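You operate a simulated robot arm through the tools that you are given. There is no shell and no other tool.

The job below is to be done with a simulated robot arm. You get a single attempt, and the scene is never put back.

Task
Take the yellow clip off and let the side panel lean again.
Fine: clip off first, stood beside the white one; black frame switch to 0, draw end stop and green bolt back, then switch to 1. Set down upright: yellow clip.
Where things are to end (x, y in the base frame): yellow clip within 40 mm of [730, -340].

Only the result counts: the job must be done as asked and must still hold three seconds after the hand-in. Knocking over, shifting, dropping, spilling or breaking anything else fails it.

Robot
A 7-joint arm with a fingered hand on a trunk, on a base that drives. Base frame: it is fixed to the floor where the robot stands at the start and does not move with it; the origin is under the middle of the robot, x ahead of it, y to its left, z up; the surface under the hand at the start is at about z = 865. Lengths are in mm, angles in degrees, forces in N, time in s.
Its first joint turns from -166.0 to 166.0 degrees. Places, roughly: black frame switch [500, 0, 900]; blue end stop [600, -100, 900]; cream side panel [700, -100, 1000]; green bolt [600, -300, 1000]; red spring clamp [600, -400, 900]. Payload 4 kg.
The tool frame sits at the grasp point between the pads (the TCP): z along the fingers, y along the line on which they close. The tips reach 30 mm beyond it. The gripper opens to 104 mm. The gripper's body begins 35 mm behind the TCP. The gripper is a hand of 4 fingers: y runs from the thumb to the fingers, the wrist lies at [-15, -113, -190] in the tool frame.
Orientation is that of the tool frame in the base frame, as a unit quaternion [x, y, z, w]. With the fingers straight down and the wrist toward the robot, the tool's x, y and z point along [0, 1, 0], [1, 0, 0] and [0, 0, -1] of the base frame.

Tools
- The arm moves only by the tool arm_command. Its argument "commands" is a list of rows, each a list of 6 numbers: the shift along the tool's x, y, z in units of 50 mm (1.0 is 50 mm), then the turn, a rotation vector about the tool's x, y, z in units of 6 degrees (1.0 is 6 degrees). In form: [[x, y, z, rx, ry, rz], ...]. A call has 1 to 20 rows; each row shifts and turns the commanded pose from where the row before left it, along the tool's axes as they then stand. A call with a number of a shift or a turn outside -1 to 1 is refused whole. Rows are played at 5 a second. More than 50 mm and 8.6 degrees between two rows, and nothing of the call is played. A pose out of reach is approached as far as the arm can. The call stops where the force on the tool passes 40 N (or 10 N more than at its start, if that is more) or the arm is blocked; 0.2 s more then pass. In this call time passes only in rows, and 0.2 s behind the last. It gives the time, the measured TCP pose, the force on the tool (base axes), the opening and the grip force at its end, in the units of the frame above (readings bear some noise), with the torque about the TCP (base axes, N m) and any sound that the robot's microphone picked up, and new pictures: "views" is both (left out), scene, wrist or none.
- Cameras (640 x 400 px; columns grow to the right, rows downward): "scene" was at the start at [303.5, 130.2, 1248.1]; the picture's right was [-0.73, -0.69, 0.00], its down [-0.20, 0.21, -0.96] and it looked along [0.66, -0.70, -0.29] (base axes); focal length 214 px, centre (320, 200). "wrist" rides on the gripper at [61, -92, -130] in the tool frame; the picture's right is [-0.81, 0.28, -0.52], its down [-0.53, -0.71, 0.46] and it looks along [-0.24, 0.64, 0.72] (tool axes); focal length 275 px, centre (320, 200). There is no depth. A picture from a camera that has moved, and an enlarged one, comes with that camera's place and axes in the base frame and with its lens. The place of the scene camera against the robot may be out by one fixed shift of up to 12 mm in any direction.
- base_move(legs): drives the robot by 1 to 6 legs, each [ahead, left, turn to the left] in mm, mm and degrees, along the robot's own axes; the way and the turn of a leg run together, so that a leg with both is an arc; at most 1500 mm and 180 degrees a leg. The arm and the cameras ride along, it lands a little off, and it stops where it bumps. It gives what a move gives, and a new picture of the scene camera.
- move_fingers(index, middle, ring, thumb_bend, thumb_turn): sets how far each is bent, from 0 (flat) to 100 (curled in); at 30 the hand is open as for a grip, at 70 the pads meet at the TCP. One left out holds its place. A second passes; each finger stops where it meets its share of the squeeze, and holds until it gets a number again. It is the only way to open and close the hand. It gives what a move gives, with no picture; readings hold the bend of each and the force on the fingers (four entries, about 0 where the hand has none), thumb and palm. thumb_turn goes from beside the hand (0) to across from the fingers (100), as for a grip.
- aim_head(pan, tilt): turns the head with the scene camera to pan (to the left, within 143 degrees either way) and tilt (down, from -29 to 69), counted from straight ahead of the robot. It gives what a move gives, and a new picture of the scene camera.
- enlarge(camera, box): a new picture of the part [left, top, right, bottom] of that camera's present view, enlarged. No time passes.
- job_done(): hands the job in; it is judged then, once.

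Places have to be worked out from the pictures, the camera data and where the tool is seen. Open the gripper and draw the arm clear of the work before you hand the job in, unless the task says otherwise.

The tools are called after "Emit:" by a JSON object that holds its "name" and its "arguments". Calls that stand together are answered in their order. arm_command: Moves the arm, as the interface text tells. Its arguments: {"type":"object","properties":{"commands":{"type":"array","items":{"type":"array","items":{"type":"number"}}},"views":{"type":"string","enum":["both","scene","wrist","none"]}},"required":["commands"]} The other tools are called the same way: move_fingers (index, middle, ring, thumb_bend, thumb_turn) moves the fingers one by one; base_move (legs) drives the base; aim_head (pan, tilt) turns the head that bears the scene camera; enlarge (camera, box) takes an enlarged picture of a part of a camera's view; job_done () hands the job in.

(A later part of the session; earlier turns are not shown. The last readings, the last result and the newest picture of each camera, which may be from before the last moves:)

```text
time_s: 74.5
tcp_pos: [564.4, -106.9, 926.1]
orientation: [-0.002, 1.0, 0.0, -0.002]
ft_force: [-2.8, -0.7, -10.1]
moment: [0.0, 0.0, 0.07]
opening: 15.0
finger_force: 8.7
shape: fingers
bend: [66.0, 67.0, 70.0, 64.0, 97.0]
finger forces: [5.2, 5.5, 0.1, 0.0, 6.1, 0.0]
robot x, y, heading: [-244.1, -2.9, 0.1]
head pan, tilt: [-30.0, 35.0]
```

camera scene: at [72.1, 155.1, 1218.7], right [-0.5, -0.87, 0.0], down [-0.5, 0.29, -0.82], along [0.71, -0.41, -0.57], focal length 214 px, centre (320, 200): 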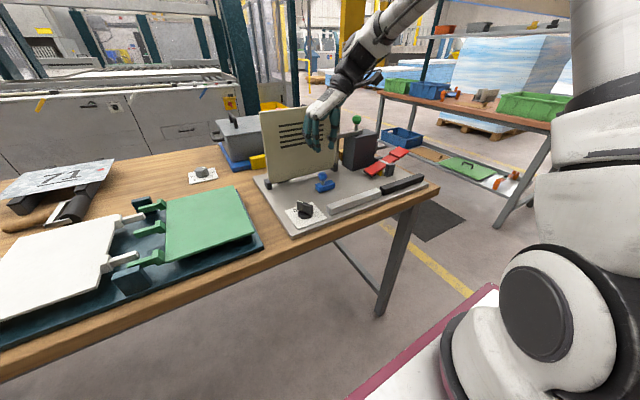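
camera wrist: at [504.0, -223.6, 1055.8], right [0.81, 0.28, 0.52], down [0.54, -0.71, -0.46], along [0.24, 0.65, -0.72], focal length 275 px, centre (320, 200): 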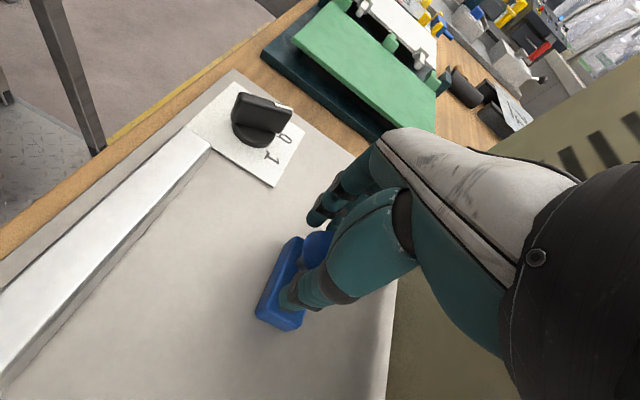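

The block is rigid in x (12 N) and free in y, so it is a y-slide and +y is its way back. I keep drawing toward +y to find its end.

Emit:
{"name": "arm_command", "arguments": {"commands": [[0, 0.1, 0, 0, 0, 0], [0, 0.1, 0, 0, 0, 0], [0, 0.1, 0, 0, 0, 0]], "views": "none"}}

Emit:
{"name": "arm_command", "arguments": {"commands": [[0, 0.1, 0, 0, 0, 0], [0, 0.1, 0, 0, 0, 0]], "views": "none"}}

Emit:
{"name": "enlarge", "arguments": {"camera": "scene", "box": [260, 130, 370, 210]}}

```text
time_s: 75.3
tcp_pos: [564.5, -93.8, 925.8]
orientation: [-0.002, 1.0, 0.0, -0.001]
ft_force: [-5.7, -0.6, -11.5]
moment: [-0.01, 0.1, 0.06]
opening: 15.4
finger_force: 9.0
shape: fingers
bend: [66.0, 67.0, 70.0, 64.0, 97.0]
finger forces: [5.6, 5.4, 0.1, 0.1, 6.9, 0.1]
robot x, y, heading: [-246.2, 0.4, 0.1]
head pan, tilt: [-30.0, 35.0]
```

```text
time_s: 75.9
tcp_pos: [565.3, -82.7, 926.0]
orientation: [-0.002, 1.0, 0.0, 0.0]
ft_force: [-5.7, 0.4, -12.7]
moment: [0.03, 0.06, 0.04]
opening: 15.4
finger_force: 9.1
shape: fingers
bend: [66.0, 67.0, 70.0, 64.0, 97.0]
finger forces: [5.7, 5.8, 0.0, 0.1, 6.9, 0.0]
robot x, y, heading: [-240.1, 0.7, 0.3]
head pan, tilt: [-30.0, 35.0]
```

```text
5.00 times, centred on (315, 170) of scene
camera zoom: at [72.7, 154.6, 1218.6], right [-0.5, -0.87, 0.0], down [-0.5, 0.29, -0.82], along [0.71, -0.41, -0.57], focal length 1072 px, centre (345, 350)
```

zoom: 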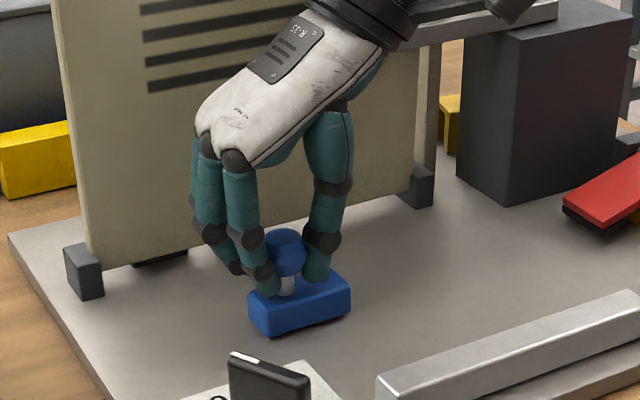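

Still sliding freely, about 50 mm so far. I continue in small steps to find the end of travel.

Emit:
{"name": "arm_command", "arguments": {"commands": [[0, 0.1, 0, 0, 0, 0], [0, 0.1, 0, 0, 0, 0]], "views": "none"}}

Emit:
{"name": "arm_command", "arguments": {"commands": [[0, 0.1, 0, 0, 0, 0], [0, 0.1, 0, 0, 0, 0]], "views": "none"}}

Emit:
{"name": "enlarge", "arguments": {"camera": "scene", "box": [260, 130, 370, 210]}}

```text
time_s: 76.5
tcp_pos: [566.2, -73.0, 926.3]
orientation: [0.0, 1.0, 0.0, -0.001]
ft_force: [-7.2, -0.2, -13.0]
moment: [-0.03, 0.13, 0.07]
opening: 15.3
finger_force: 9.0
shape: fingers
bend: [66.0, 67.0, 70.0, 64.0, 97.0]
finger forces: [5.7, 5.4, 0.0, 0.0, 6.9, 0.0]
robot x, y, heading: [-244.2, 2.6, 0.1]
head pan, tilt: [-30.0, 35.0]
```

```text
time_s: 77.1
tcp_pos: [565.5, -62.6, 925.0]
orientation: [-0.003, 1.0, 0.0, 0.0]
ft_force: [-6.9, -0.7, -10.2]
moment: [-0.02, 0.11, 0.05]
opening: 15.6
finger_force: 8.3
shape: fingers
bend: [66.0, 67.0, 70.0, 64.0, 96.0]
finger forces: [5.8, 4.5, 0.0, 0.0, 6.7, 0.0]
robot x, y, heading: [-244.9, 0.7, 0.1]
head pan, tilt: [-30.0, 35.0]
```

```text
5.00 times, centred on (315, 170) of scene
camera zoom: at [72.5, 154.6, 1218.6], right [-0.5, -0.87, 0.0], down [-0.5, 0.29, -0.82], along [0.71, -0.41, -0.57], focal length 1072 px, centre (345, 350)
```

zoom: 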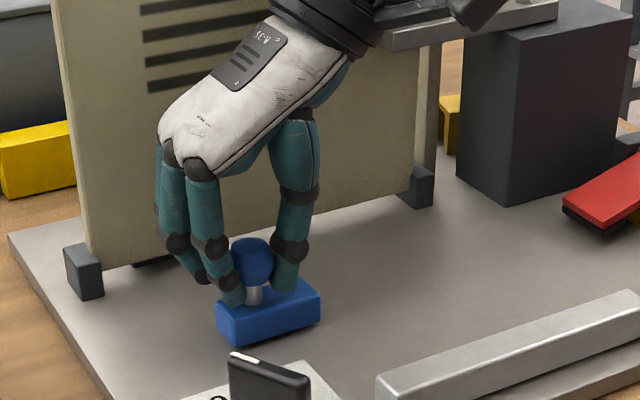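

Still free after 70 mm, with only a slow sideways build-up in x. I ease 2 mm in -x to relieve that and continue drawing toward +y.

Emit:
{"name": "arm_command", "arguments": {"commands": [[0.04, 0.1, 0, 0, 0, 0], [0, 0.1, 0, 0, 0, 0], [0, 0.1, 0, 0, 0, 0], [0, 0.1, 0, 0, 0, 0]], "views": "none"}}

Emit:
{"name": "enlarge", "arguments": {"camera": "scene", "box": [240, 130, 370, 230]}}

```text
time_s: 78.1
tcp_pos: [564.1, -41.4, 925.4]
orientation: [-0.001, 1.0, 0.0, 0.001]
ft_force: [2.1, -0.9, -11.4]
moment: [0.0, -0.02, 0.05]
opening: 15.4
finger_force: 8.7
shape: fingers
bend: [66.0, 67.0, 70.0, 64.0, 97.0]
finger forces: [4.1, 7.3, 0.0, 0.1, 6.4, 0.0]
robot x, y, heading: [-244.4, -0.0, 0.3]
head pan, tilt: [-30.0, 35.0]
```

```text
4.00 times, centred on (305, 180) of scene
camera zoom: at [72.9, 154.6, 1218.5], right [-0.5, -0.87, 0.0], down [-0.5, 0.29, -0.82], along [0.71, -0.41, -0.57], focal length 858 px, centre (380, 280)
```

zoom: 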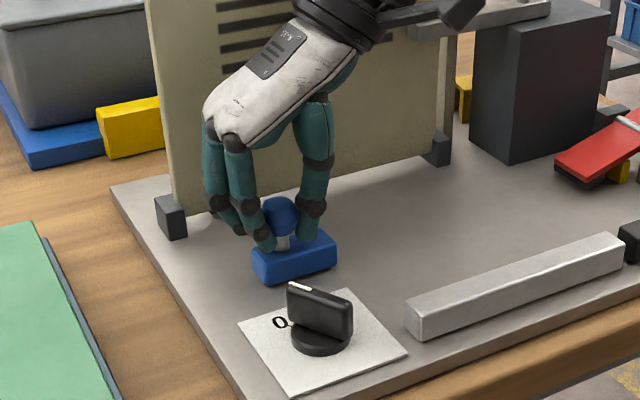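

It still follows freely after 91 mm, and the lift-side force shows it is guided, not loose. I continue toward +y in guarded steps.

Emit:
{"name": "arm_command", "arguments": {"commands": [[0, 0.12, 0, 0, 0, 0], [0, 0.12, 0, 0, 0, 0], [0, 0.12, 0, 0, 0, 0], [0, 0.12, 0, 0, 0, 0]], "views": "none"}}

Emit:
{"name": "enlarge", "arguments": {"camera": "scene", "box": [240, 130, 370, 230]}}

Emit:
{"name": "arm_command", "arguments": {"commands": [[0, 0.12, 0, 0, 0, 0], [0, 0.12, 0, 0, 0, 0], [0, 0.12, 0, 0, 0, 0], [0, 0.12, 0, 0, 0, 0]], "views": "none"}}

Emit:
{"name": "enlarge", "arguments": {"camera": "scene", "box": [240, 130, 370, 230]}}

```text
time_s: 79.1
tcp_pos: [563.4, -17.4, 927.2]
orientation: [-0.002, 1.0, 0.0, -0.001]
ft_force: [8.0, -0.7, -13.2]
moment: [0.02, -0.11, -0.02]
opening: 15.3
finger_force: 9.4
shape: fingers
bend: [66.0, 67.0, 70.0, 64.0, 97.0]
finger forces: [3.7, 9.2, 0.1, 0.0, 6.1, 0.0]
robot x, y, heading: [-239.7, -2.5, 0.2]
head pan, tilt: [-30.0, 35.0]
```

```text
4.00 times, centred on (305, 180) of scene
camera zoom: at [73.1, 154.6, 1218.5], right [-0.5, -0.87, 0.0], down [-0.5, 0.29, -0.82], along [0.71, -0.41, -0.57], focal length 858 px, centre (380, 280)
```

zoom: 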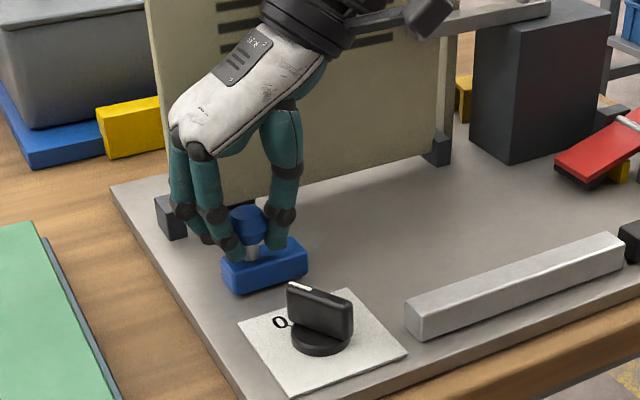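

```text
time_s: 80.1
tcp_pos: [562.0, 3.4, 927.1]
orientation: [0.001, 1.0, -0.001, 0.0]
ft_force: [-1.2, -25.0, 5.3]
moment: [-0.42, 0.05, 0.08]
opening: 30.2
finger_force: 11.4
shape: fingers
bend: [70.0, 72.0, 70.0, 54.0, 96.0]
finger forces: [0.0, 0.0, 0.1, 0.0, 23.3, 0.1]
robot x, y, heading: [-242.5, 0.8, 0.3]
head pan, tilt: [-30.0, 35.0]
```

```text
4.00 times, centred on (305, 180) of scene
camera zoom: at [72.2, 153.4, 1218.8], right [-0.5, -0.87, 0.0], down [-0.5, 0.29, -0.82], along [0.71, -0.41, -0.57], focal length 858 px, centre (380, 280)
```

zoom: 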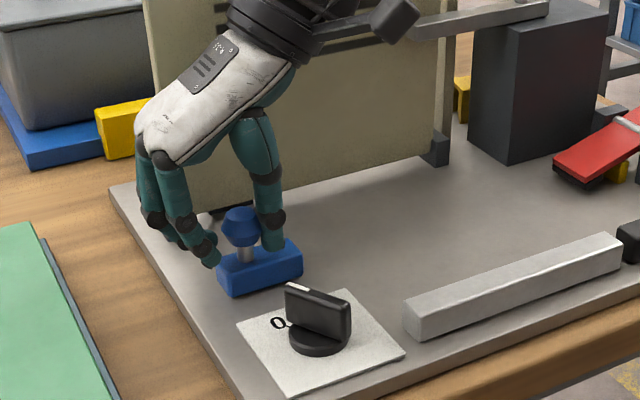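

The slide has hit its +y end (25 N, knob near y≈-12), about 120 mm from where it started. To be sure which end is "back", I take the pressure off, regrip, and check whether the starting place was the other end of the slide.

Emit:
{"name": "arm_command", "arguments": {"commands": [[0, -0.2, 0, 0, 0, 0]], "views": "none"}}

Emit:
{"name": "move_fingers", "arguments": {"index": 56, "middle": 56, "ring": 56, "thumb_bend": 56}}

Emit:
{"name": "enlarge", "arguments": {"camera": "scene", "box": [240, 130, 370, 230]}}

Emit:
{"name": "enlarge", "arguments": {"camera": "wrist", "box": [220, 180, 360, 310]}}

```text
time_s: 80.5
tcp_pos: [561.9, -4.4, 925.6]
orientation: [-0.002, 1.0, 0.001, 0.0]
ft_force: [0.6, -12.6, 2.6]
moment: [-0.19, 0.0, 0.04]
opening: 22.3
finger_force: 6.8
shape: fingers
bend: [70.0, 72.0, 70.0, 58.0, 96.0]
finger forces: [0.1, 1.3, 0.1, 0.0, 12.9, 0.1]
robot x, y, heading: [-239.6, -1.5, -0.0]
head pan, tilt: [-30.0, 35.0]
```

```text
time_s: 81.5
tcp_pos: [564.2, -3.8, 926.7]
orientation: [-0.001, 1.0, 0.0, 0.0]
ft_force: [-0.7, -2.8, 1.0]
moment: [-0.08, 0.04, -0.02]
opening: 40.3
finger_force: 1.4
shape: fingers
bend: [56.0, 56.0, 56.0, 53.0, 97.0]
finger forces: [0.1, 0.0, 0.0, 0.0, 3.2, 0.0]
robot x, y, heading: [-242.2, 0.6, 0.1]
head pan, tilt: [-30.0, 35.0]
```

```text
4.00 times, centred on (305, 180) of scene
camera zoom: at [72.3, 154.6, 1218.7], right [-0.5, -0.87, 0.0], down [-0.5, 0.29, -0.82], along [0.71, -0.41, -0.57], focal length 858 px, centre (380, 280)
```

zoom: 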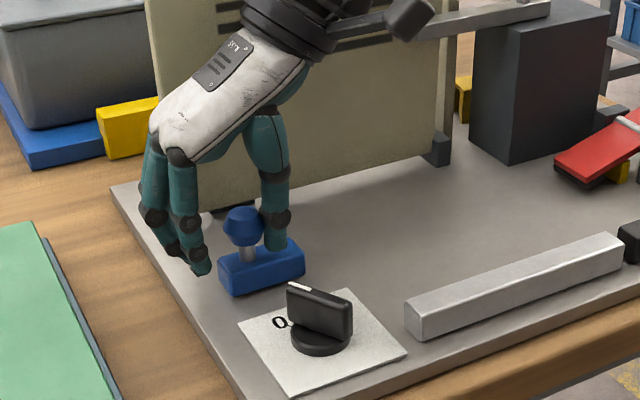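

```text
3.08 times, centred on (290, 245) of wrist
camera zoom: at [502.0, -95.5, 1057.1], right [0.81, 0.28, 0.52], down [0.53, -0.71, -0.46], along [0.24, 0.65, -0.72], focal length 847 px, centre (412, 62)
```

zoom: 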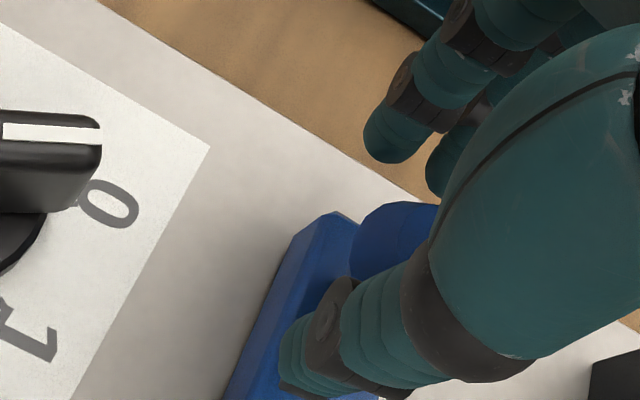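

The knob rests near y≈-15 against its end. I centre the hand on it, close, and push it back toward -y to test where the other end is.

Emit:
{"name": "arm_command", "arguments": {"commands": [[0, -0.2, 0, 0, 0, 0]], "views": "none"}}

Emit:
{"name": "move_fingers", "arguments": {"index": 68, "middle": 70, "ring": 68, "thumb_bend": 68}}

Emit:
{"name": "arm_command", "arguments": {"commands": [[0, -0.2, 0, 0, 0, 0], [0, -0.2, 0, 0, 0, 0], [0, -0.2, 0, 0, 0, 0], [0, -0.2, 0, 0, 0, 0], [0, -0.2, 0, 0, 0, 0], [0, -0.2, 0, 0, 0, 0], [0, -0.2, 0, 0, 0, 0], [0, -0.2, 0, 0, 0, 0], [0, -0.2, 0, 0, 0, 0], [0, -0.2, 0, 0, 0, 0]], "views": "scene"}}

Emit:
{"name": "enlarge", "arguments": {"camera": "scene", "box": [260, 130, 370, 210]}}

```text
time_s: 81.9
tcp_pos: [561.5, -14.6, 925.9]
orientation: [-0.002, 1.0, 0.0, 0.0]
ft_force: [0.5, 0.6, 0.1]
moment: [-0.02, -0.03, 0.05]
opening: 36.6
finger_force: 0.1
shape: fingers
bend: [56.0, 56.0, 56.0, 56.0, 97.0]
finger forces: [0.1, 0.0, 0.0, 0.1, 0.1, 0.0]
robot x, y, heading: [-243.1, 1.1, 0.3]
head pan, tilt: [-30.0, 35.0]
```

```text
time_s: 82.9
tcp_pos: [561.8, -14.8, 926.2]
orientation: [0.0, 1.0, 0.0, 0.0]
ft_force: [1.0, -1.9, -2.6]
moment: [-0.01, 0.01, 0.04]
opening: 15.0
finger_force: 4.3
shape: fingers
bend: [66.0, 67.0, 68.0, 63.0, 97.0]
finger forces: [1.3, 2.3, 0.0, 0.1, 4.7, 0.0]
robot x, y, heading: [-244.4, 3.1, 0.1]
head pan, tilt: [-30.0, 35.0]
```

```text
time_s: 85.1
tcp_pos: [563.1, -114.1, 926.6]
orientation: [-0.001, 1.0, 0.0, 0.0]
ft_force: [-1.1, 0.9, -1.9]
moment: [0.02, 0.07, 0.03]
opening: 14.4
finger_force: 4.9
shape: fingers
bend: [66.0, 67.0, 68.0, 64.0, 97.0]
finger forces: [2.2, 2.5, 0.0, 0.0, 4.1, 0.1]
robot x, y, heading: [-246.8, -0.7, 0.2]
head pan, tilt: [-30.0, 35.0]
camera scene: at [72.4, 154.7, 1218.6], right [-0.5, -0.87, 0.0], down [-0.5, 0.29, -0.82], along [0.71, -0.41, -0.57], focal length 214 px, centre (320, 200)
```

scene: 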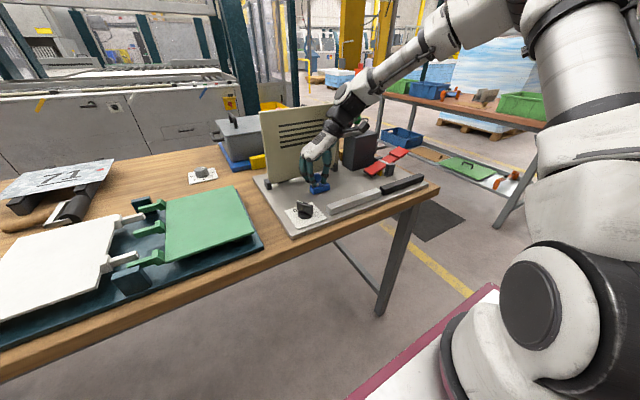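

```text
5.00 times, centred on (315, 170) of scene
camera zoom: at [72.4, 154.7, 1218.6], right [-0.5, -0.87, 0.0], down [-0.5, 0.29, -0.82], along [0.71, -0.41, -0.57], focal length 1072 px, centre (345, 350)
```

zoom: 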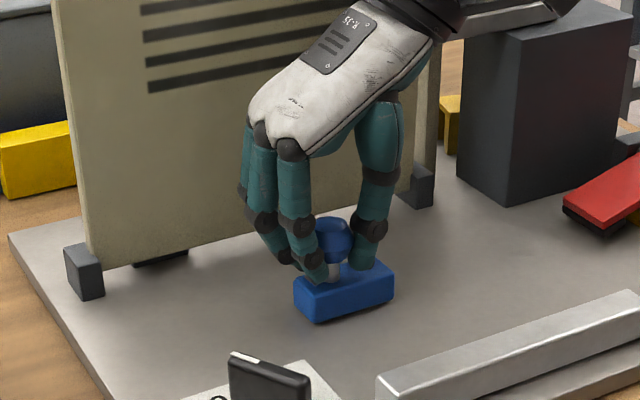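

It follows back freely. I continue in small steps past the starting knob position of y≈-133 to feel whether that was an end.

Emit:
{"name": "arm_command", "arguments": {"commands": [[0, -0.12, 0, 0, 0, 0], [0, -0.12, 0, 0, 0, 0]], "views": "none"}}

Emit:
{"name": "arm_command", "arguments": {"commands": [[0, -0.1, 0, 0, 0, 0], [0, -0.1, 0, 0, 0, 0]], "views": "none"}}

Emit:
{"name": "enlarge", "arguments": {"camera": "scene", "box": [280, 130, 370, 210]}}

```text
time_s: 85.7
tcp_pos: [562.0, -127.9, 925.6]
orientation: [-0.002, 1.0, 0.0, 0.0]
ft_force: [-0.4, 0.7, 0.8]
moment: [0.04, 0.03, 0.03]
opening: 14.7
finger_force: 4.3
shape: fingers
bend: [66.0, 67.0, 68.0, 64.0, 97.0]
finger forces: [1.8, 2.2, 0.0, 0.1, 3.4, 0.0]
robot x, y, heading: [-245.6, -0.0, 0.1]
head pan, tilt: [-30.0, 35.0]
```

```text
time_s: 86.3
tcp_pos: [563.1, -136.5, 926.3]
orientation: [-0.002, 1.0, 0.0, 0.0]
ft_force: [-1.3, 4.1, -1.0]
moment: [0.1, 0.04, 0.06]
opening: 14.1
finger_force: 4.3
shape: fingers
bend: [65.0, 67.0, 68.0, 65.0, 97.0]
finger forces: [3.3, 3.0, 0.0, 0.1, 2.6, 0.2]
robot x, y, heading: [-243.2, -3.3, 0.3]
head pan, tilt: [-30.0, 35.0]
```

```text
5.00 times, centred on (325, 170) of scene
camera zoom: at [72.4, 154.9, 1218.6], right [-0.5, -0.87, 0.0], down [-0.5, 0.29, -0.82], along [0.71, -0.41, -0.57], focal length 1072 px, centre (295, 350)
```

zoom: 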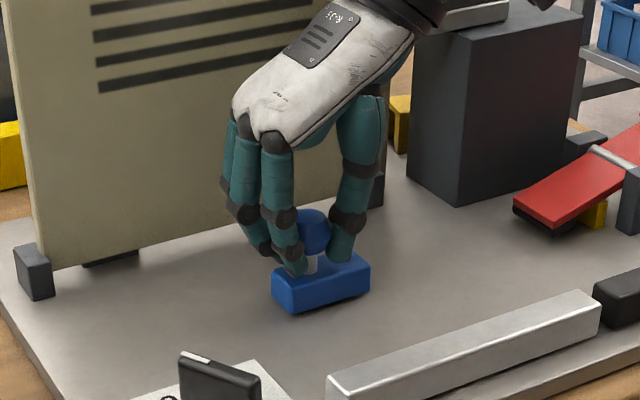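

The block is exactly back at its starting place and the y-force begins to rise (4 N). One more small push will tell if it is a hard end.

Emit:
{"name": "arm_command", "arguments": {"commands": [[0, -0.08, 0, 0, 0, 0]], "views": "none"}}

Emit:
{"name": "enlarge", "arguments": {"camera": "scene", "box": [280, 130, 370, 210]}}

```text
time_s: 86.7
tcp_pos: [563.5, -138.6, 926.2]
orientation: [-0.002, 1.0, 0.0, 0.0]
ft_force: [-1.6, 9.9, -2.4]
moment: [0.18, 0.0, -0.01]
opening: 14.6
finger_force: 5.2
shape: fingers
bend: [62.0, 66.0, 68.0, 67.0, 97.0]
finger forces: [5.5, 4.3, 0.0, 0.0, 1.1, 0.1]
robot x, y, heading: [-242.5, -1.5, 0.4]
head pan, tilt: [-30.0, 35.0]
```

```text
5.00 times, centred on (325, 170) of scene
camera zoom: at [72.4, 155.2, 1218.6], right [-0.5, -0.87, 0.0], down [-0.5, 0.29, -0.82], along [0.71, -0.41, -0.57], focal length 1072 px, centre (295, 350)
```

zoom: 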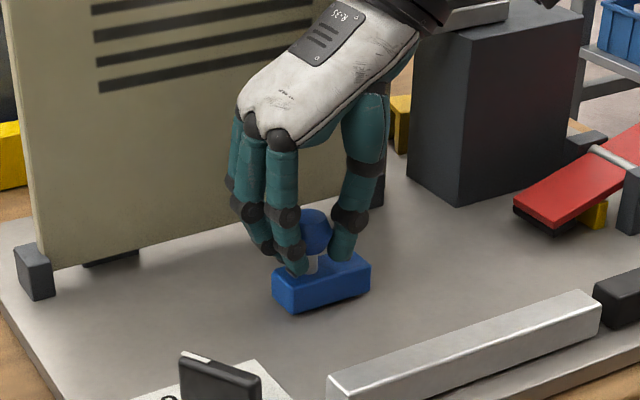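

The starting place was the hard -y end, so "back" is the +y end. I draw the stop all the way back to +y.

Emit:
{"name": "arm_command", "arguments": {"commands": [[0, 0.14, 0, 0, 0, 0], [0, 0.2, 0, 0, 0, 0], [0, 0.2, 0, 0, 0, 0], [0, 0.2, 0, 0, 0, 0], [0, 0.2, 0, 0, 0, 0], [0, 0.2, 0, 0, 0, 0], [0, 0.2, 0, 0, 0, 0], [0, 0.2, 0, 0, 0, 0], [0, 0.2, 0, 0, 0, 0], [0, 0.2, 0, 0, 0, 0], [0, 0.2, 0, 0, 0, 0], [0, 0.2, 0, 0, 0, 0]], "views": "none"}}

Emit:
{"name": "arm_command", "arguments": {"commands": [[0, 0.12, 0, 0, 0, 0], [0, 0.1, 0, 0, 0, 0]], "views": "none"}}

Emit:
{"name": "enlarge", "arguments": {"camera": "scene", "box": [240, 130, 370, 230]}}

```text
time_s: 89.3
tcp_pos: [561.8, -22.7, 925.1]
orientation: [-0.001, 1.0, 0.0, 0.0]
ft_force: [0.3, -0.3, -2.2]
moment: [0.01, -0.01, 0.03]
opening: 14.2
finger_force: 5.0
shape: fingers
bend: [66.0, 68.0, 68.0, 65.0, 97.0]
finger forces: [2.3, 3.5, 0.0, 0.1, 3.2, 0.1]
robot x, y, heading: [-245.1, 0.9, 0.1]
head pan, tilt: [-30.0, 35.0]
```

```text
time_s: 89.9
tcp_pos: [563.7, -13.4, 925.7]
orientation: [-0.001, 1.0, 0.0, 0.0]
ft_force: [-2.1, -8.7, 0.7]
moment: [-0.17, 0.05, 0.02]
opening: 15.2
finger_force: 4.5
shape: fingers
bend: [67.0, 69.0, 68.0, 63.0, 96.0]
finger forces: [0.6, 1.3, 0.0, 0.0, 7.1, 0.1]
robot x, y, heading: [-243.9, -1.8, 0.2]
head pan, tilt: [-30.0, 35.0]
```

```text
4.00 times, centred on (305, 180) of scene
camera zoom: at [72.4, 154.2, 1218.7], right [-0.5, -0.87, 0.0], down [-0.5, 0.29, -0.82], along [0.71, -0.41, -0.57], focal length 858 px, centre (380, 280)
```

zoom: 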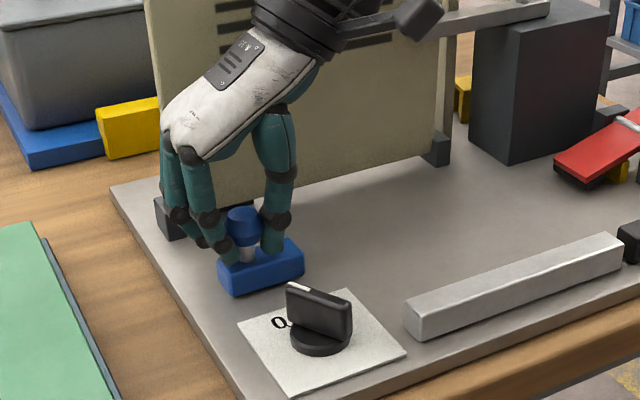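

The stop is fully back against its +y end (9 N). I ease 1 mm, open evenly and rise straight up off the knob.

Emit:
{"name": "arm_command", "arguments": {"commands": [[0, -0.03, 0, 0, 0, 0]], "views": "none"}}

Emit:
{"name": "move_fingers", "arguments": {"index": 52, "middle": 52, "ring": 52, "thumb_bend": 52}}

Emit:
{"name": "arm_command", "arguments": {"commands": [[0, 0, -0.4, 0, 0, 0], [0, 0, -0.8, 0, 0, 0], [0, 0, -0.9, 0, 0, 0], [0, 0, -0.9, 0, 0, 0], [0, 0, -0.9, 0, 0, 0]], "views": "both"}}

Emit:
{"name": "enlarge", "arguments": {"camera": "scene", "box": [240, 90, 400, 230]}}

```text
time_s: 90.3
tcp_pos: [562.7, -13.4, 926.1]
orientation: [-0.003, 1.0, 0.0, 0.0]
ft_force: [-0.3, -3.4, -2.2]
moment: [-0.06, 0.03, 0.01]
opening: 15.0
finger_force: 4.2
shape: fingers
bend: [67.0, 69.0, 68.0, 63.0, 96.0]
finger forces: [1.1, 2.3, 0.1, 0.1, 5.2, 0.0]
robot x, y, heading: [-242.6, -0.4, 0.1]
head pan, tilt: [-30.0, 35.0]
```

```text
time_s: 91.3
tcp_pos: [563.1, -13.3, 925.8]
orientation: [-0.002, 1.0, 0.0, 0.0]
ft_force: [-0.1, -0.5, 0.7]
moment: [0.03, 0.05, 0.0]
opening: 46.4
finger_force: 0.1
shape: fingers
bend: [52.0, 52.0, 52.0, 52.0, 97.0]
finger forces: [0.1, 0.0, 0.0, 0.0, 0.0, 0.0]
robot x, y, heading: [-240.3, -1.8, 0.3]
head pan, tilt: [-30.0, 35.0]
```

```text
time_s: 92.5
tcp_pos: [560.7, -14.6, 1119.2]
orientation: [-0.002, 1.0, 0.0, -0.001]
ft_force: [0.1, 0.7, 0.7]
moment: [0.01, 0.01, -0.01]
opening: 46.5
finger_force: 0.0
shape: fingers
bend: [52.0, 52.0, 52.0, 52.0, 97.0]
finger forces: [0.1, 0.0, 0.1, 0.1, 0.0, 0.1]
robot x, y, heading: [-241.4, 1.3, 0.3]
head pan, tilt: [-30.0, 35.0]
camera scene: at [72.6, 154.5, 1218.6], right [-0.5, -0.87, 0.0], down [-0.5, 0.29, -0.82], along [0.71, -0.41, -0.57], focal length 214 px, centre (320, 200)
camera wrist: at [500.4, -105.9, 1250.3], right [0.81, 0.28, 0.52], down [0.53, -0.71, -0.46], along [0.24, 0.65, -0.72], focal length 275 px, centre (320, 200)
```

scene: 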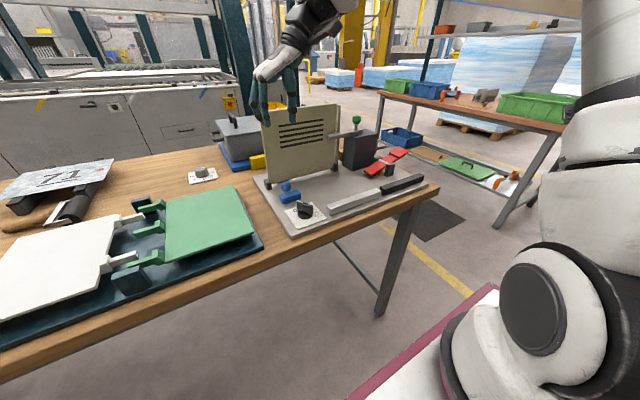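
wrist: 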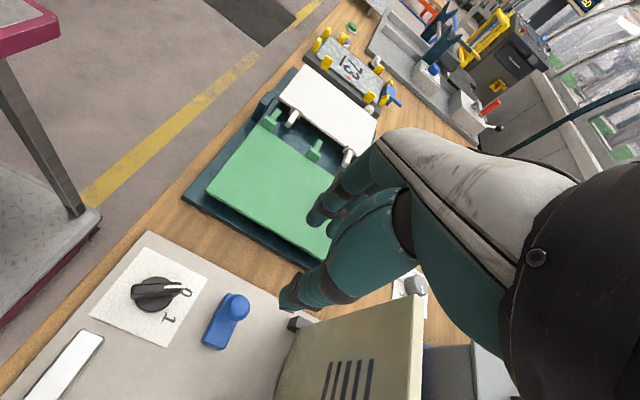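

```text
2.86 times, centred on (320, 160) of scene
camera zoom: at [72.6, 154.5, 1218.6], right [-0.5, -0.87, 0.0], down [-0.5, 0.29, -0.82], along [0.71, -0.41, -0.57], focal length 613 px, centre (320, 314)
```

zoom: 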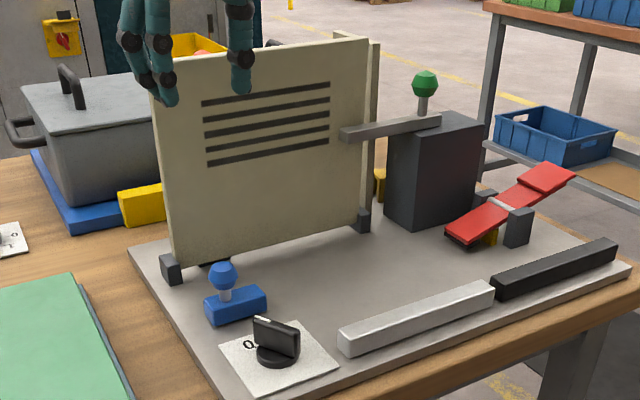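

The stop stands at its back end and the panel has not moved. For the green bolt (knob near (645,-310,1037)) I raise the arm, turn the hand to wrist-toward-robot so it reaches from here, and move above the knob.

Emit:
{"name": "arm_command", "arguments": {"commands": [[0, 0, -0.9, 0, 0, 0], [0, 0, -0.9, 0, 0, 0], [0, 0, -0.9, 0, 0, 0], [0, 0, 0, 0, 0, 1], [0, 0, 0, 0, 0, 1], [0, 0, 0, 0, 0, 1], [0, 0, 0, 0, 0, 1], [0, 0, 0, 0, 0, 1], [0, 0, 0, 0, 0, 1], [0, 0, 0, 0, 0, 1], [0, 0, 0, 0, 0, 1], [0, 0, 0, 0, 0, 1], [0, 0, 0, 0, 0, 1], [0, 0, 0, 0, 0, 1], [0, 0, 0, 0, 0, 1], [0, 0, 0, 0, 0, 1], [0, 0, 0, 0, 0, 1], [0, 0, 0, 0, 0, 1]], "views": "none"}}

Emit:
{"name": "arm_command", "arguments": {"commands": [[-0.843, 0.24, 0, 0, 0, 0], [-0.843, 0.24, 0, 0, 0, 0], [-0.843, 0.24, 0, 0, 0, 0], [-0.843, 0.24, 0, 0, 0, 0], [-0.843, 0.24, 0, 0, 0, 0], [-0.843, 0.24, 0, 0, 0, 0], [-0.843, 0.24, 0, 0, 0, 0]], "views": "both"}}

Emit:
{"name": "enlarge", "arguments": {"camera": "wrist", "box": [120, 160, 360, 380]}}

```text
time_s: 96.3
tcp_pos: [563.1, -13.4, 1256.3]
orientation: [0.706, 0.708, 0.0, 0.001]
ft_force: [0.6, -0.7, 0.1]
moment: [-0.01, -0.02, 0.02]
opening: 46.3
finger_force: 0.1
shape: fingers
bend: [52.0, 52.0, 52.0, 52.0, 97.0]
finger forces: [0.1, 0.0, 0.0, 0.0, 0.0, 0.1]
robot x, y, heading: [-243.4, -0.8, 0.3]
head pan, tilt: [-30.0, 35.0]
```

```text
time_s: 97.9
tcp_pos: [646.4, -307.4, 1259.0]
orientation: [0.706, 0.708, 0.0, 0.002]
ft_force: [-0.4, 0.6, 1.1]
moment: [-0.02, 0.0, -0.02]
opening: 46.3
finger_force: 0.1
shape: fingers
bend: [52.0, 52.0, 52.0, 52.0, 97.0]
finger forces: [0.0, 0.1, 0.0, 0.0, 0.0, 0.1]
robot x, y, heading: [-241.4, -1.9, 0.2]
head pan, tilt: [-30.0, 35.0]
camera scene: at [72.1, 155.1, 1218.7], right [-0.5, -0.87, 0.0], down [-0.5, 0.29, -0.82], along [0.71, -0.41, -0.57], focal length 214 px, centre (320, 200)
camera wrist: at [554.4, -244.7, 1389.8], right [0.28, -0.81, 0.52], down [-0.71, -0.54, -0.46], along [0.65, -0.24, -0.72], focal length 275 px, centre (320, 200)
```

scene: 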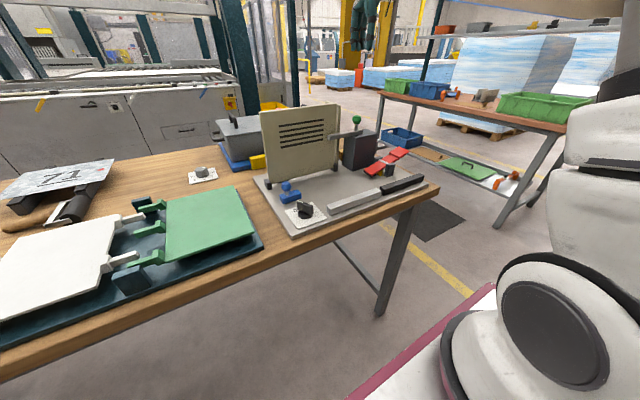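
wrist: 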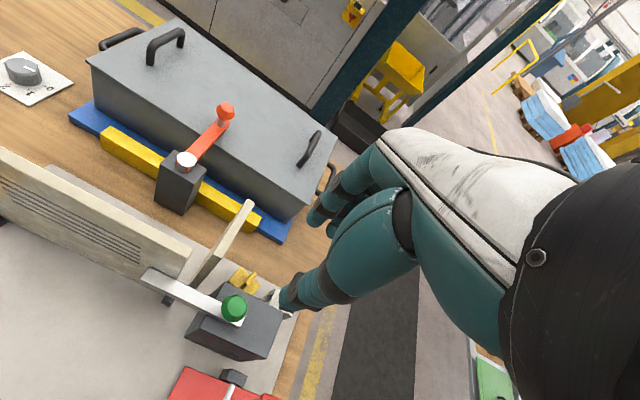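

```text
1.82 times, centred on (240, 270) of wrist
camera zoom: at [554.4, -244.7, 1389.8], right [0.28, -0.81, 0.52], down [-0.71, -0.54, -0.46], along [0.65, -0.24, -0.72], focal length 500 px, centre (466, 73)
```

zoom: 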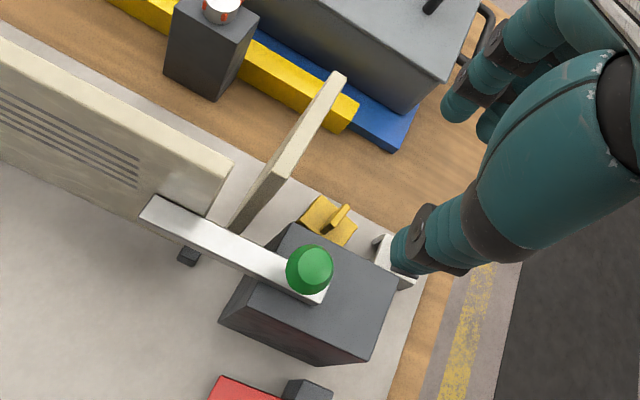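

The knob is seen at about (647,-311), and both clips stand where they should. I shift slightly and descend to z≈1120 to check alignment.

Emit:
{"name": "arm_command", "arguments": {"commands": [[-0.07, 0.02, 0.7, 0, 0, 0], [0, 0, 0.7, 0, 0, 0], [0, 0, 0.7, 0, 0, 0], [0, 0, 0.68, 0, 0, 0]], "views": "wrist"}}

Emit:
{"name": "enlarge", "arguments": {"camera": "wrist", "box": [180, 170, 380, 340]}}

Emit:
{"name": "enlarge", "arguments": {"camera": "scene", "box": [300, 60, 420, 190]}}

```text
time_s: 98.9
tcp_pos: [649.3, -312.8, 1115.4]
orientation: [0.706, 0.709, 0.0, 0.001]
ft_force: [-0.2, 0.1, 0.4]
moment: [0.01, -0.03, 0.0]
opening: 46.2
finger_force: 0.1
shape: fingers
bend: [52.0, 52.0, 52.0, 52.0, 97.0]
finger forces: [0.0, 0.0, 0.0, 0.0, 0.0, 0.0]
robot x, y, heading: [-244.3, -5.8, 0.3]
head pan, tilt: [-30.0, 35.0]
camera wrist: at [557.3, -250.6, 1246.9], right [0.28, -0.81, 0.52], down [-0.71, -0.54, -0.46], along [0.65, -0.24, -0.72], focal length 275 px, centre (320, 200)
```

wrist: 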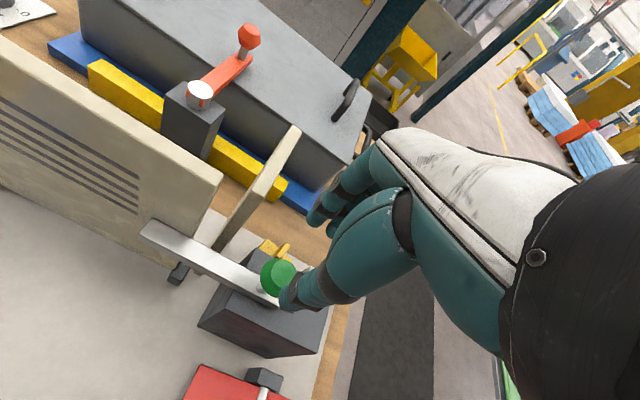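

```text
2.35 times, centred on (280, 255) of wrist
camera zoom: at [557.3, -250.6, 1246.9], right [0.28, -0.81, 0.52], down [-0.71, -0.54, -0.46], along [0.65, -0.24, -0.72], focal length 648 px, centre (414, 71)
```

zoom: 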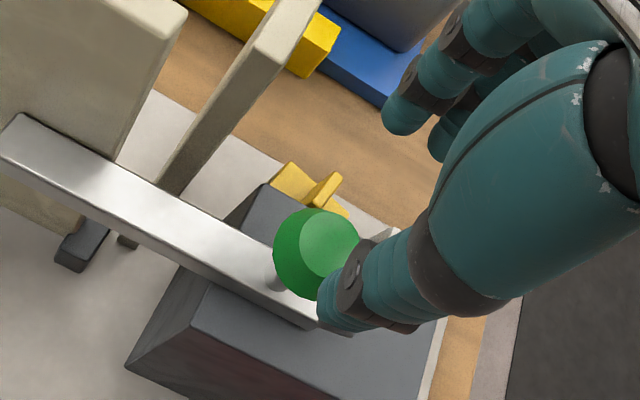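

```text
3.08 times, centred on (360, 125) of scene
camera zoom: at [72.2, 154.8, 1218.7], right [-0.5, -0.87, 0.0], down [-0.5, 0.29, -0.82], along [0.71, -0.41, -0.57], focal length 660 px, centre (197, 431)
```

zoom: 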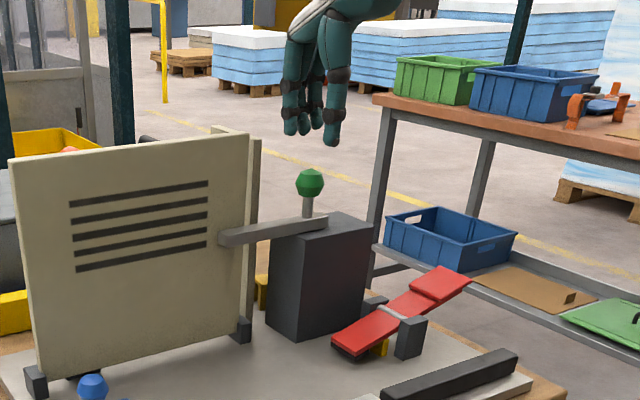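

Alignment is good (knob about 29 mm across, centred). I descend to z≈1049 around the knob.

Emit:
{"name": "arm_command", "arguments": {"commands": [[0, 0, 0.6, 0, 0, 0], [0, 0, 0.5, 0, 0, 0], [0, 0, 0.22, 0, 0, 0]], "views": "none"}}

Emit:
{"name": "enlarge", "arguments": {"camera": "wrist", "box": [200, 170, 380, 330]}}

Emit:
{"name": "enlarge", "arguments": {"camera": "scene", "box": [310, 80, 410, 170]}}

```text
time_s: 99.7
tcp_pos: [649.2, -311.2, 1050.3]
orientation: [0.706, 0.708, 0.0, 0.0]
ft_force: [0.7, 0.1, -0.6]
moment: [0.01, -0.02, 0.02]
opening: 46.4
finger_force: 0.0
shape: fingers
bend: [52.0, 52.0, 52.0, 52.0, 97.0]
finger forces: [0.1, 0.0, 0.1, 0.1, 0.0, 0.0]
robot x, y, heading: [-241.3, 1.9, 0.4]
head pan, tilt: [-30.0, 35.0]
```

```text
2.50 times, centred on (290, 250) of wrist
camera zoom: at [557.8, -250.4, 1181.7], right [0.28, -0.81, 0.52], down [-0.71, -0.53, -0.46], along [0.65, -0.24, -0.72], focal length 688 px, centre (395, 75)
```

zoom: 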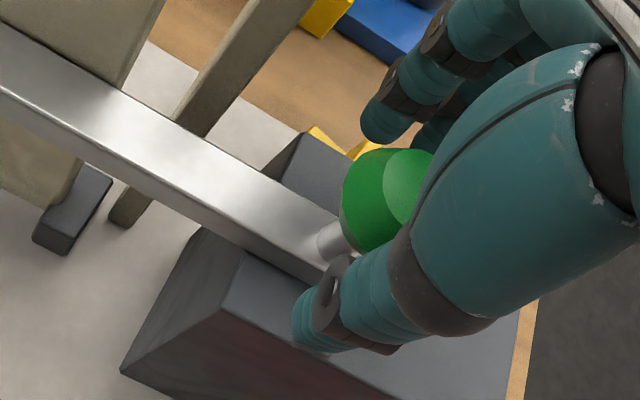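

```text
4.44 times, centred on (360, 125) of scene
camera zoom: at [72.3, 154.7, 1218.7], right [-0.5, -0.87, 0.0], down [-0.5, 0.29, -0.82], along [0.71, -0.41, -0.57], focal length 953 px, centre (142, 533)
```

zoom: 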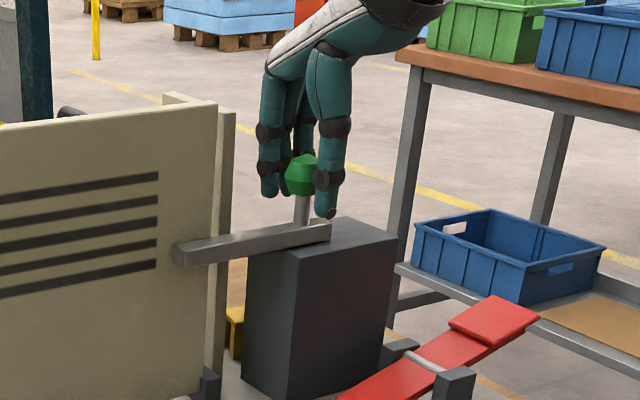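

The knob is between thumb and fingers with the tips above the bar. I close on it and then draw 10 mm toward -y, reading the force.

Emit:
{"name": "move_fingers", "arguments": {"index": 68, "middle": 70, "ring": 68, "thumb_bend": 68}}

Emit:
{"name": "arm_command", "arguments": {"commands": [[-0.1, 0, 0, 0, 0, 0], [-0.1, 0, 0, 0, 0, 0]], "views": "none"}}

Emit:
{"name": "enlarge", "arguments": {"camera": "scene", "box": [310, 80, 410, 170]}}

Emit:
{"name": "enlarge", "arguments": {"camera": "wrist", "box": [140, 130, 380, 330]}}

```text
time_s: 100.7
tcp_pos: [648.6, -313.8, 1051.7]
orientation: [0.707, 0.708, -0.001, 0.0]
ft_force: [-4.3, 0.0, -4.9]
moment: [-0.03, 0.05, 0.05]
opening: 19.6
finger_force: 5.5
shape: fingers
bend: [65.0, 68.0, 68.0, 62.0, 97.0]
finger forces: [2.4, 1.7, 0.0, 0.1, 7.4, 0.0]
robot x, y, heading: [-242.6, -0.8, 0.2]
head pan, tilt: [-30.0, 35.0]
```

```text
time_s: 101.3
tcp_pos: [648.2, -322.1, 1051.4]
orientation: [0.706, 0.708, 0.0, 0.0]
ft_force: [-3.2, -1.0, -6.4]
moment: [0.02, 0.0, 0.04]
opening: 19.7
finger_force: 6.3
shape: fingers
bend: [65.0, 69.0, 68.0, 62.0, 97.0]
finger forces: [3.3, 1.9, 0.1, 0.1, 6.7, 0.0]
robot x, y, heading: [-245.8, -0.2, 0.1]
head pan, tilt: [-30.0, 35.0]
```

```text
4.44 times, centred on (360, 125) of scene
camera zoom: at [72.5, 154.6, 1218.6], right [-0.5, -0.87, 0.0], down [-0.5, 0.29, -0.82], along [0.71, -0.41, -0.57], focal length 953 px, centre (142, 533)
```

zoom: 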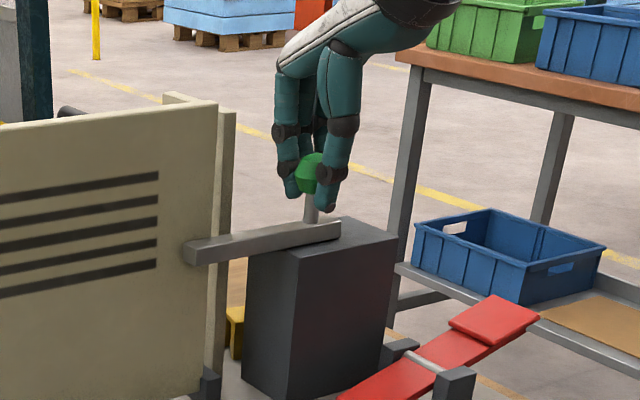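

```text
2.00 times, centred on (260, 230) of wrist
camera zoom: at [557.5, -260.2, 1181.9], right [0.28, -0.81, 0.52], down [-0.71, -0.54, -0.46], along [0.65, -0.24, -0.72], focal length 551 px, centre (440, 140)
```

zoom: 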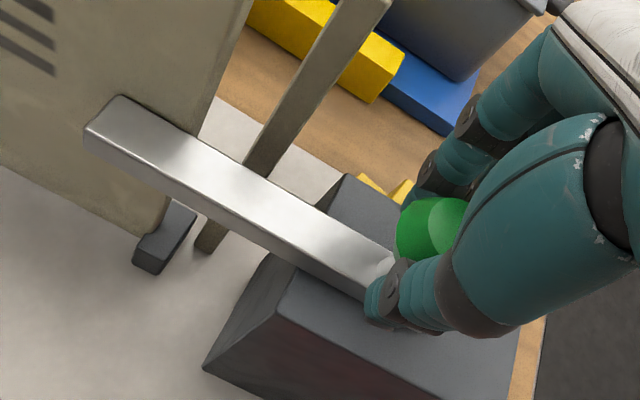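

The bolt slides toward -y with little force. I keep drawing it back, watching the bar end and the panel.

Emit:
{"name": "arm_command", "arguments": {"commands": [[-0.12, 0, 0, 0, 0, 0], [-0.12, 0, 0, 0, 0, 0], [-0.12, 0, 0, 0, 0, 0]], "views": "none"}}

Emit:
{"name": "enlarge", "arguments": {"camera": "scene", "box": [300, 80, 410, 170]}}

Emit:
{"name": "arm_command", "arguments": {"commands": [[-0.12, 0, 0, 0, 0, 0], [-0.12, 0, 0, 0, 0, 0], [-0.12, 0, 0, 0, 0, 0]], "views": "none"}}

Emit:
{"name": "enlarge", "arguments": {"camera": "scene", "box": [240, 80, 410, 210]}}

```text
time_s: 102.1
tcp_pos: [649.2, -340.7, 1050.4]
orientation: [0.706, 0.708, 0.0, 0.0]
ft_force: [-2.5, 0.1, -4.8]
moment: [-0.06, 0.02, 0.03]
opening: 19.8
finger_force: 6.1
shape: fingers
bend: [65.0, 69.0, 68.0, 62.0, 97.0]
finger forces: [3.2, 1.8, 0.0, 0.0, 6.3, 0.1]
robot x, y, heading: [-243.8, 0.0, -0.0]
head pan, tilt: [-30.0, 35.0]
```

```text
4.44 times, centred on (355, 125) of scene
camera zoom: at [72.5, 154.6, 1218.6], right [-0.5, -0.87, 0.0], down [-0.5, 0.29, -0.82], along [0.71, -0.41, -0.57], focal length 953 px, centre (164, 533)
```

zoom: 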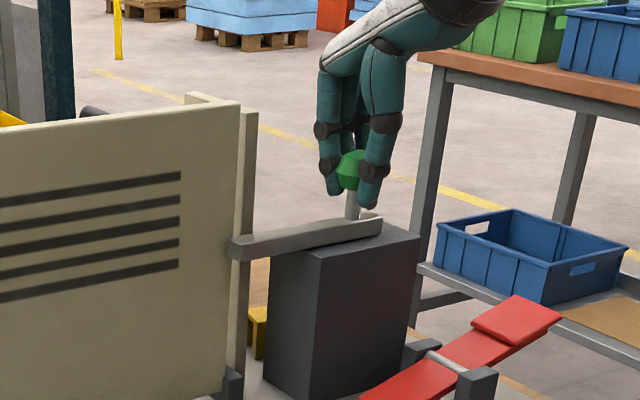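

```text
time_s: 102.9
tcp_pos: [649.4, -358.7, 1050.9]
orientation: [0.706, 0.709, 0.001, 0.0]
ft_force: [-4.1, 2.5, -4.8]
moment: [0.02, 0.0, 0.02]
opening: 20.0
finger_force: 5.9
shape: fingers
bend: [65.0, 69.0, 68.0, 62.0, 97.0]
finger forces: [3.1, 1.3, 0.0, 0.0, 7.3, 0.0]
robot x, y, heading: [-244.4, 0.5, 0.4]
head pan, tilt: [-30.0, 35.0]
```

```text
3.08 times, centred on (325, 145) of scene
camera zoom: at [72.4, 154.7, 1218.6], right [-0.5, -0.87, 0.0], down [-0.5, 0.29, -0.82], along [0.71, -0.41, -0.57], focal length 660 px, centre (305, 369)
```

zoom: 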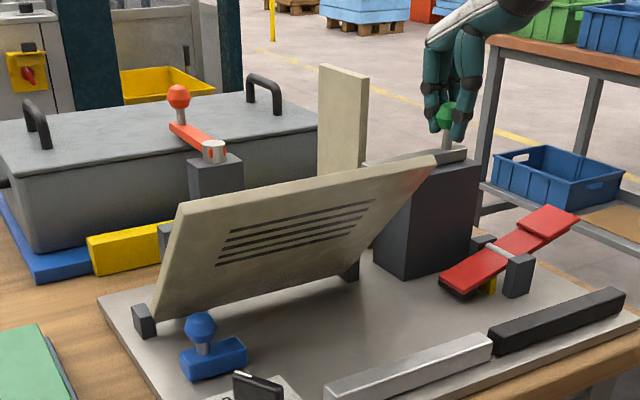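

With the bolt clear, the panel has started to lean forward by itself. I draw the bolt the last bit to feel its end, then look at where the panel comes to rest.

Emit:
{"name": "arm_command", "arguments": {"commands": [[-0.06, 0, 0, 0, 0, 0]], "views": "none"}}

Emit:
{"name": "enlarge", "arguments": {"camera": "scene", "box": [240, 80, 410, 210]}}

Emit:
{"name": "arm_command", "arguments": {"commands": [[-0.06, 0, 0, 0, 0, 0]], "views": "none"}}

Emit:
{"name": "enlarge", "arguments": {"camera": "wrist", "box": [100, 100, 380, 340]}}

```text
time_s: 103.3
tcp_pos: [648.4, -359.7, 1051.4]
orientation: [0.706, 0.708, 0.0, 0.0]
ft_force: [-3.5, 5.8, -4.6]
moment: [0.05, 0.02, 0.02]
opening: 20.3
finger_force: 5.1
shape: fingers
bend: [65.0, 69.0, 68.0, 62.0, 96.0]
finger forces: [3.6, 0.4, 0.0, 0.0, 7.4, 0.0]
robot x, y, heading: [-244.5, -2.5, 0.4]
head pan, tilt: [-30.0, 35.0]
```

```text
3.08 times, centred on (325, 145) of scene
camera zoom: at [72.4, 154.9, 1218.6], right [-0.5, -0.87, 0.0], down [-0.5, 0.29, -0.82], along [0.71, -0.41, -0.57], focal length 660 px, centre (305, 369)
```

zoom: 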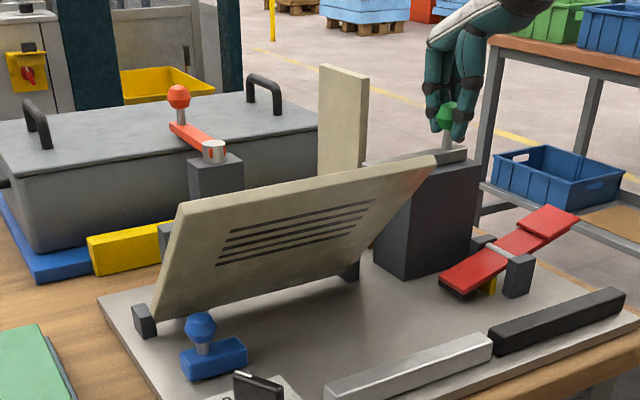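

```text
time_s: 103.7
tcp_pos: [648.5, -363.5, 1051.1]
orientation: [0.706, 0.709, 0.0, 0.0]
ft_force: [-2.9, 7.7, -4.4]
moment: [0.09, -0.01, -0.07]
opening: 21.0
finger_force: 5.8
shape: fingers
bend: [64.0, 70.0, 68.0, 62.0, 95.0]
finger forces: [3.6, 0.0, 0.0, 0.1, 7.6, 0.0]
robot x, y, heading: [-243.5, -2.4, 0.0]
head pan, tilt: [-30.0, 35.0]
```

```text
1.67 times, centred on (240, 220) of wrist
camera zoom: at [557.7, -301.5, 1182.0], right [0.28, -0.81, 0.52], down [-0.71, -0.54, -0.46], along [0.65, -0.24, -0.73], focal length 459 px, centre (453, 167)
```

zoom: 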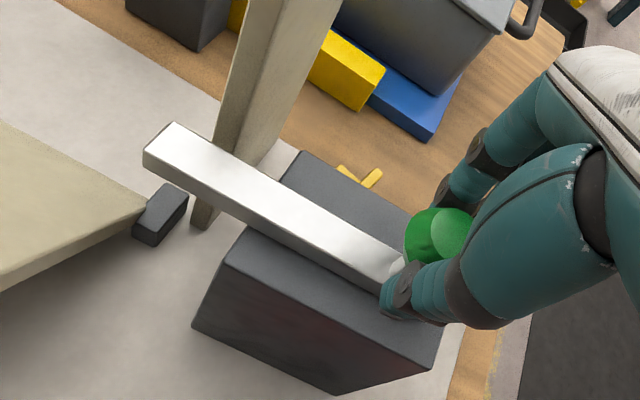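

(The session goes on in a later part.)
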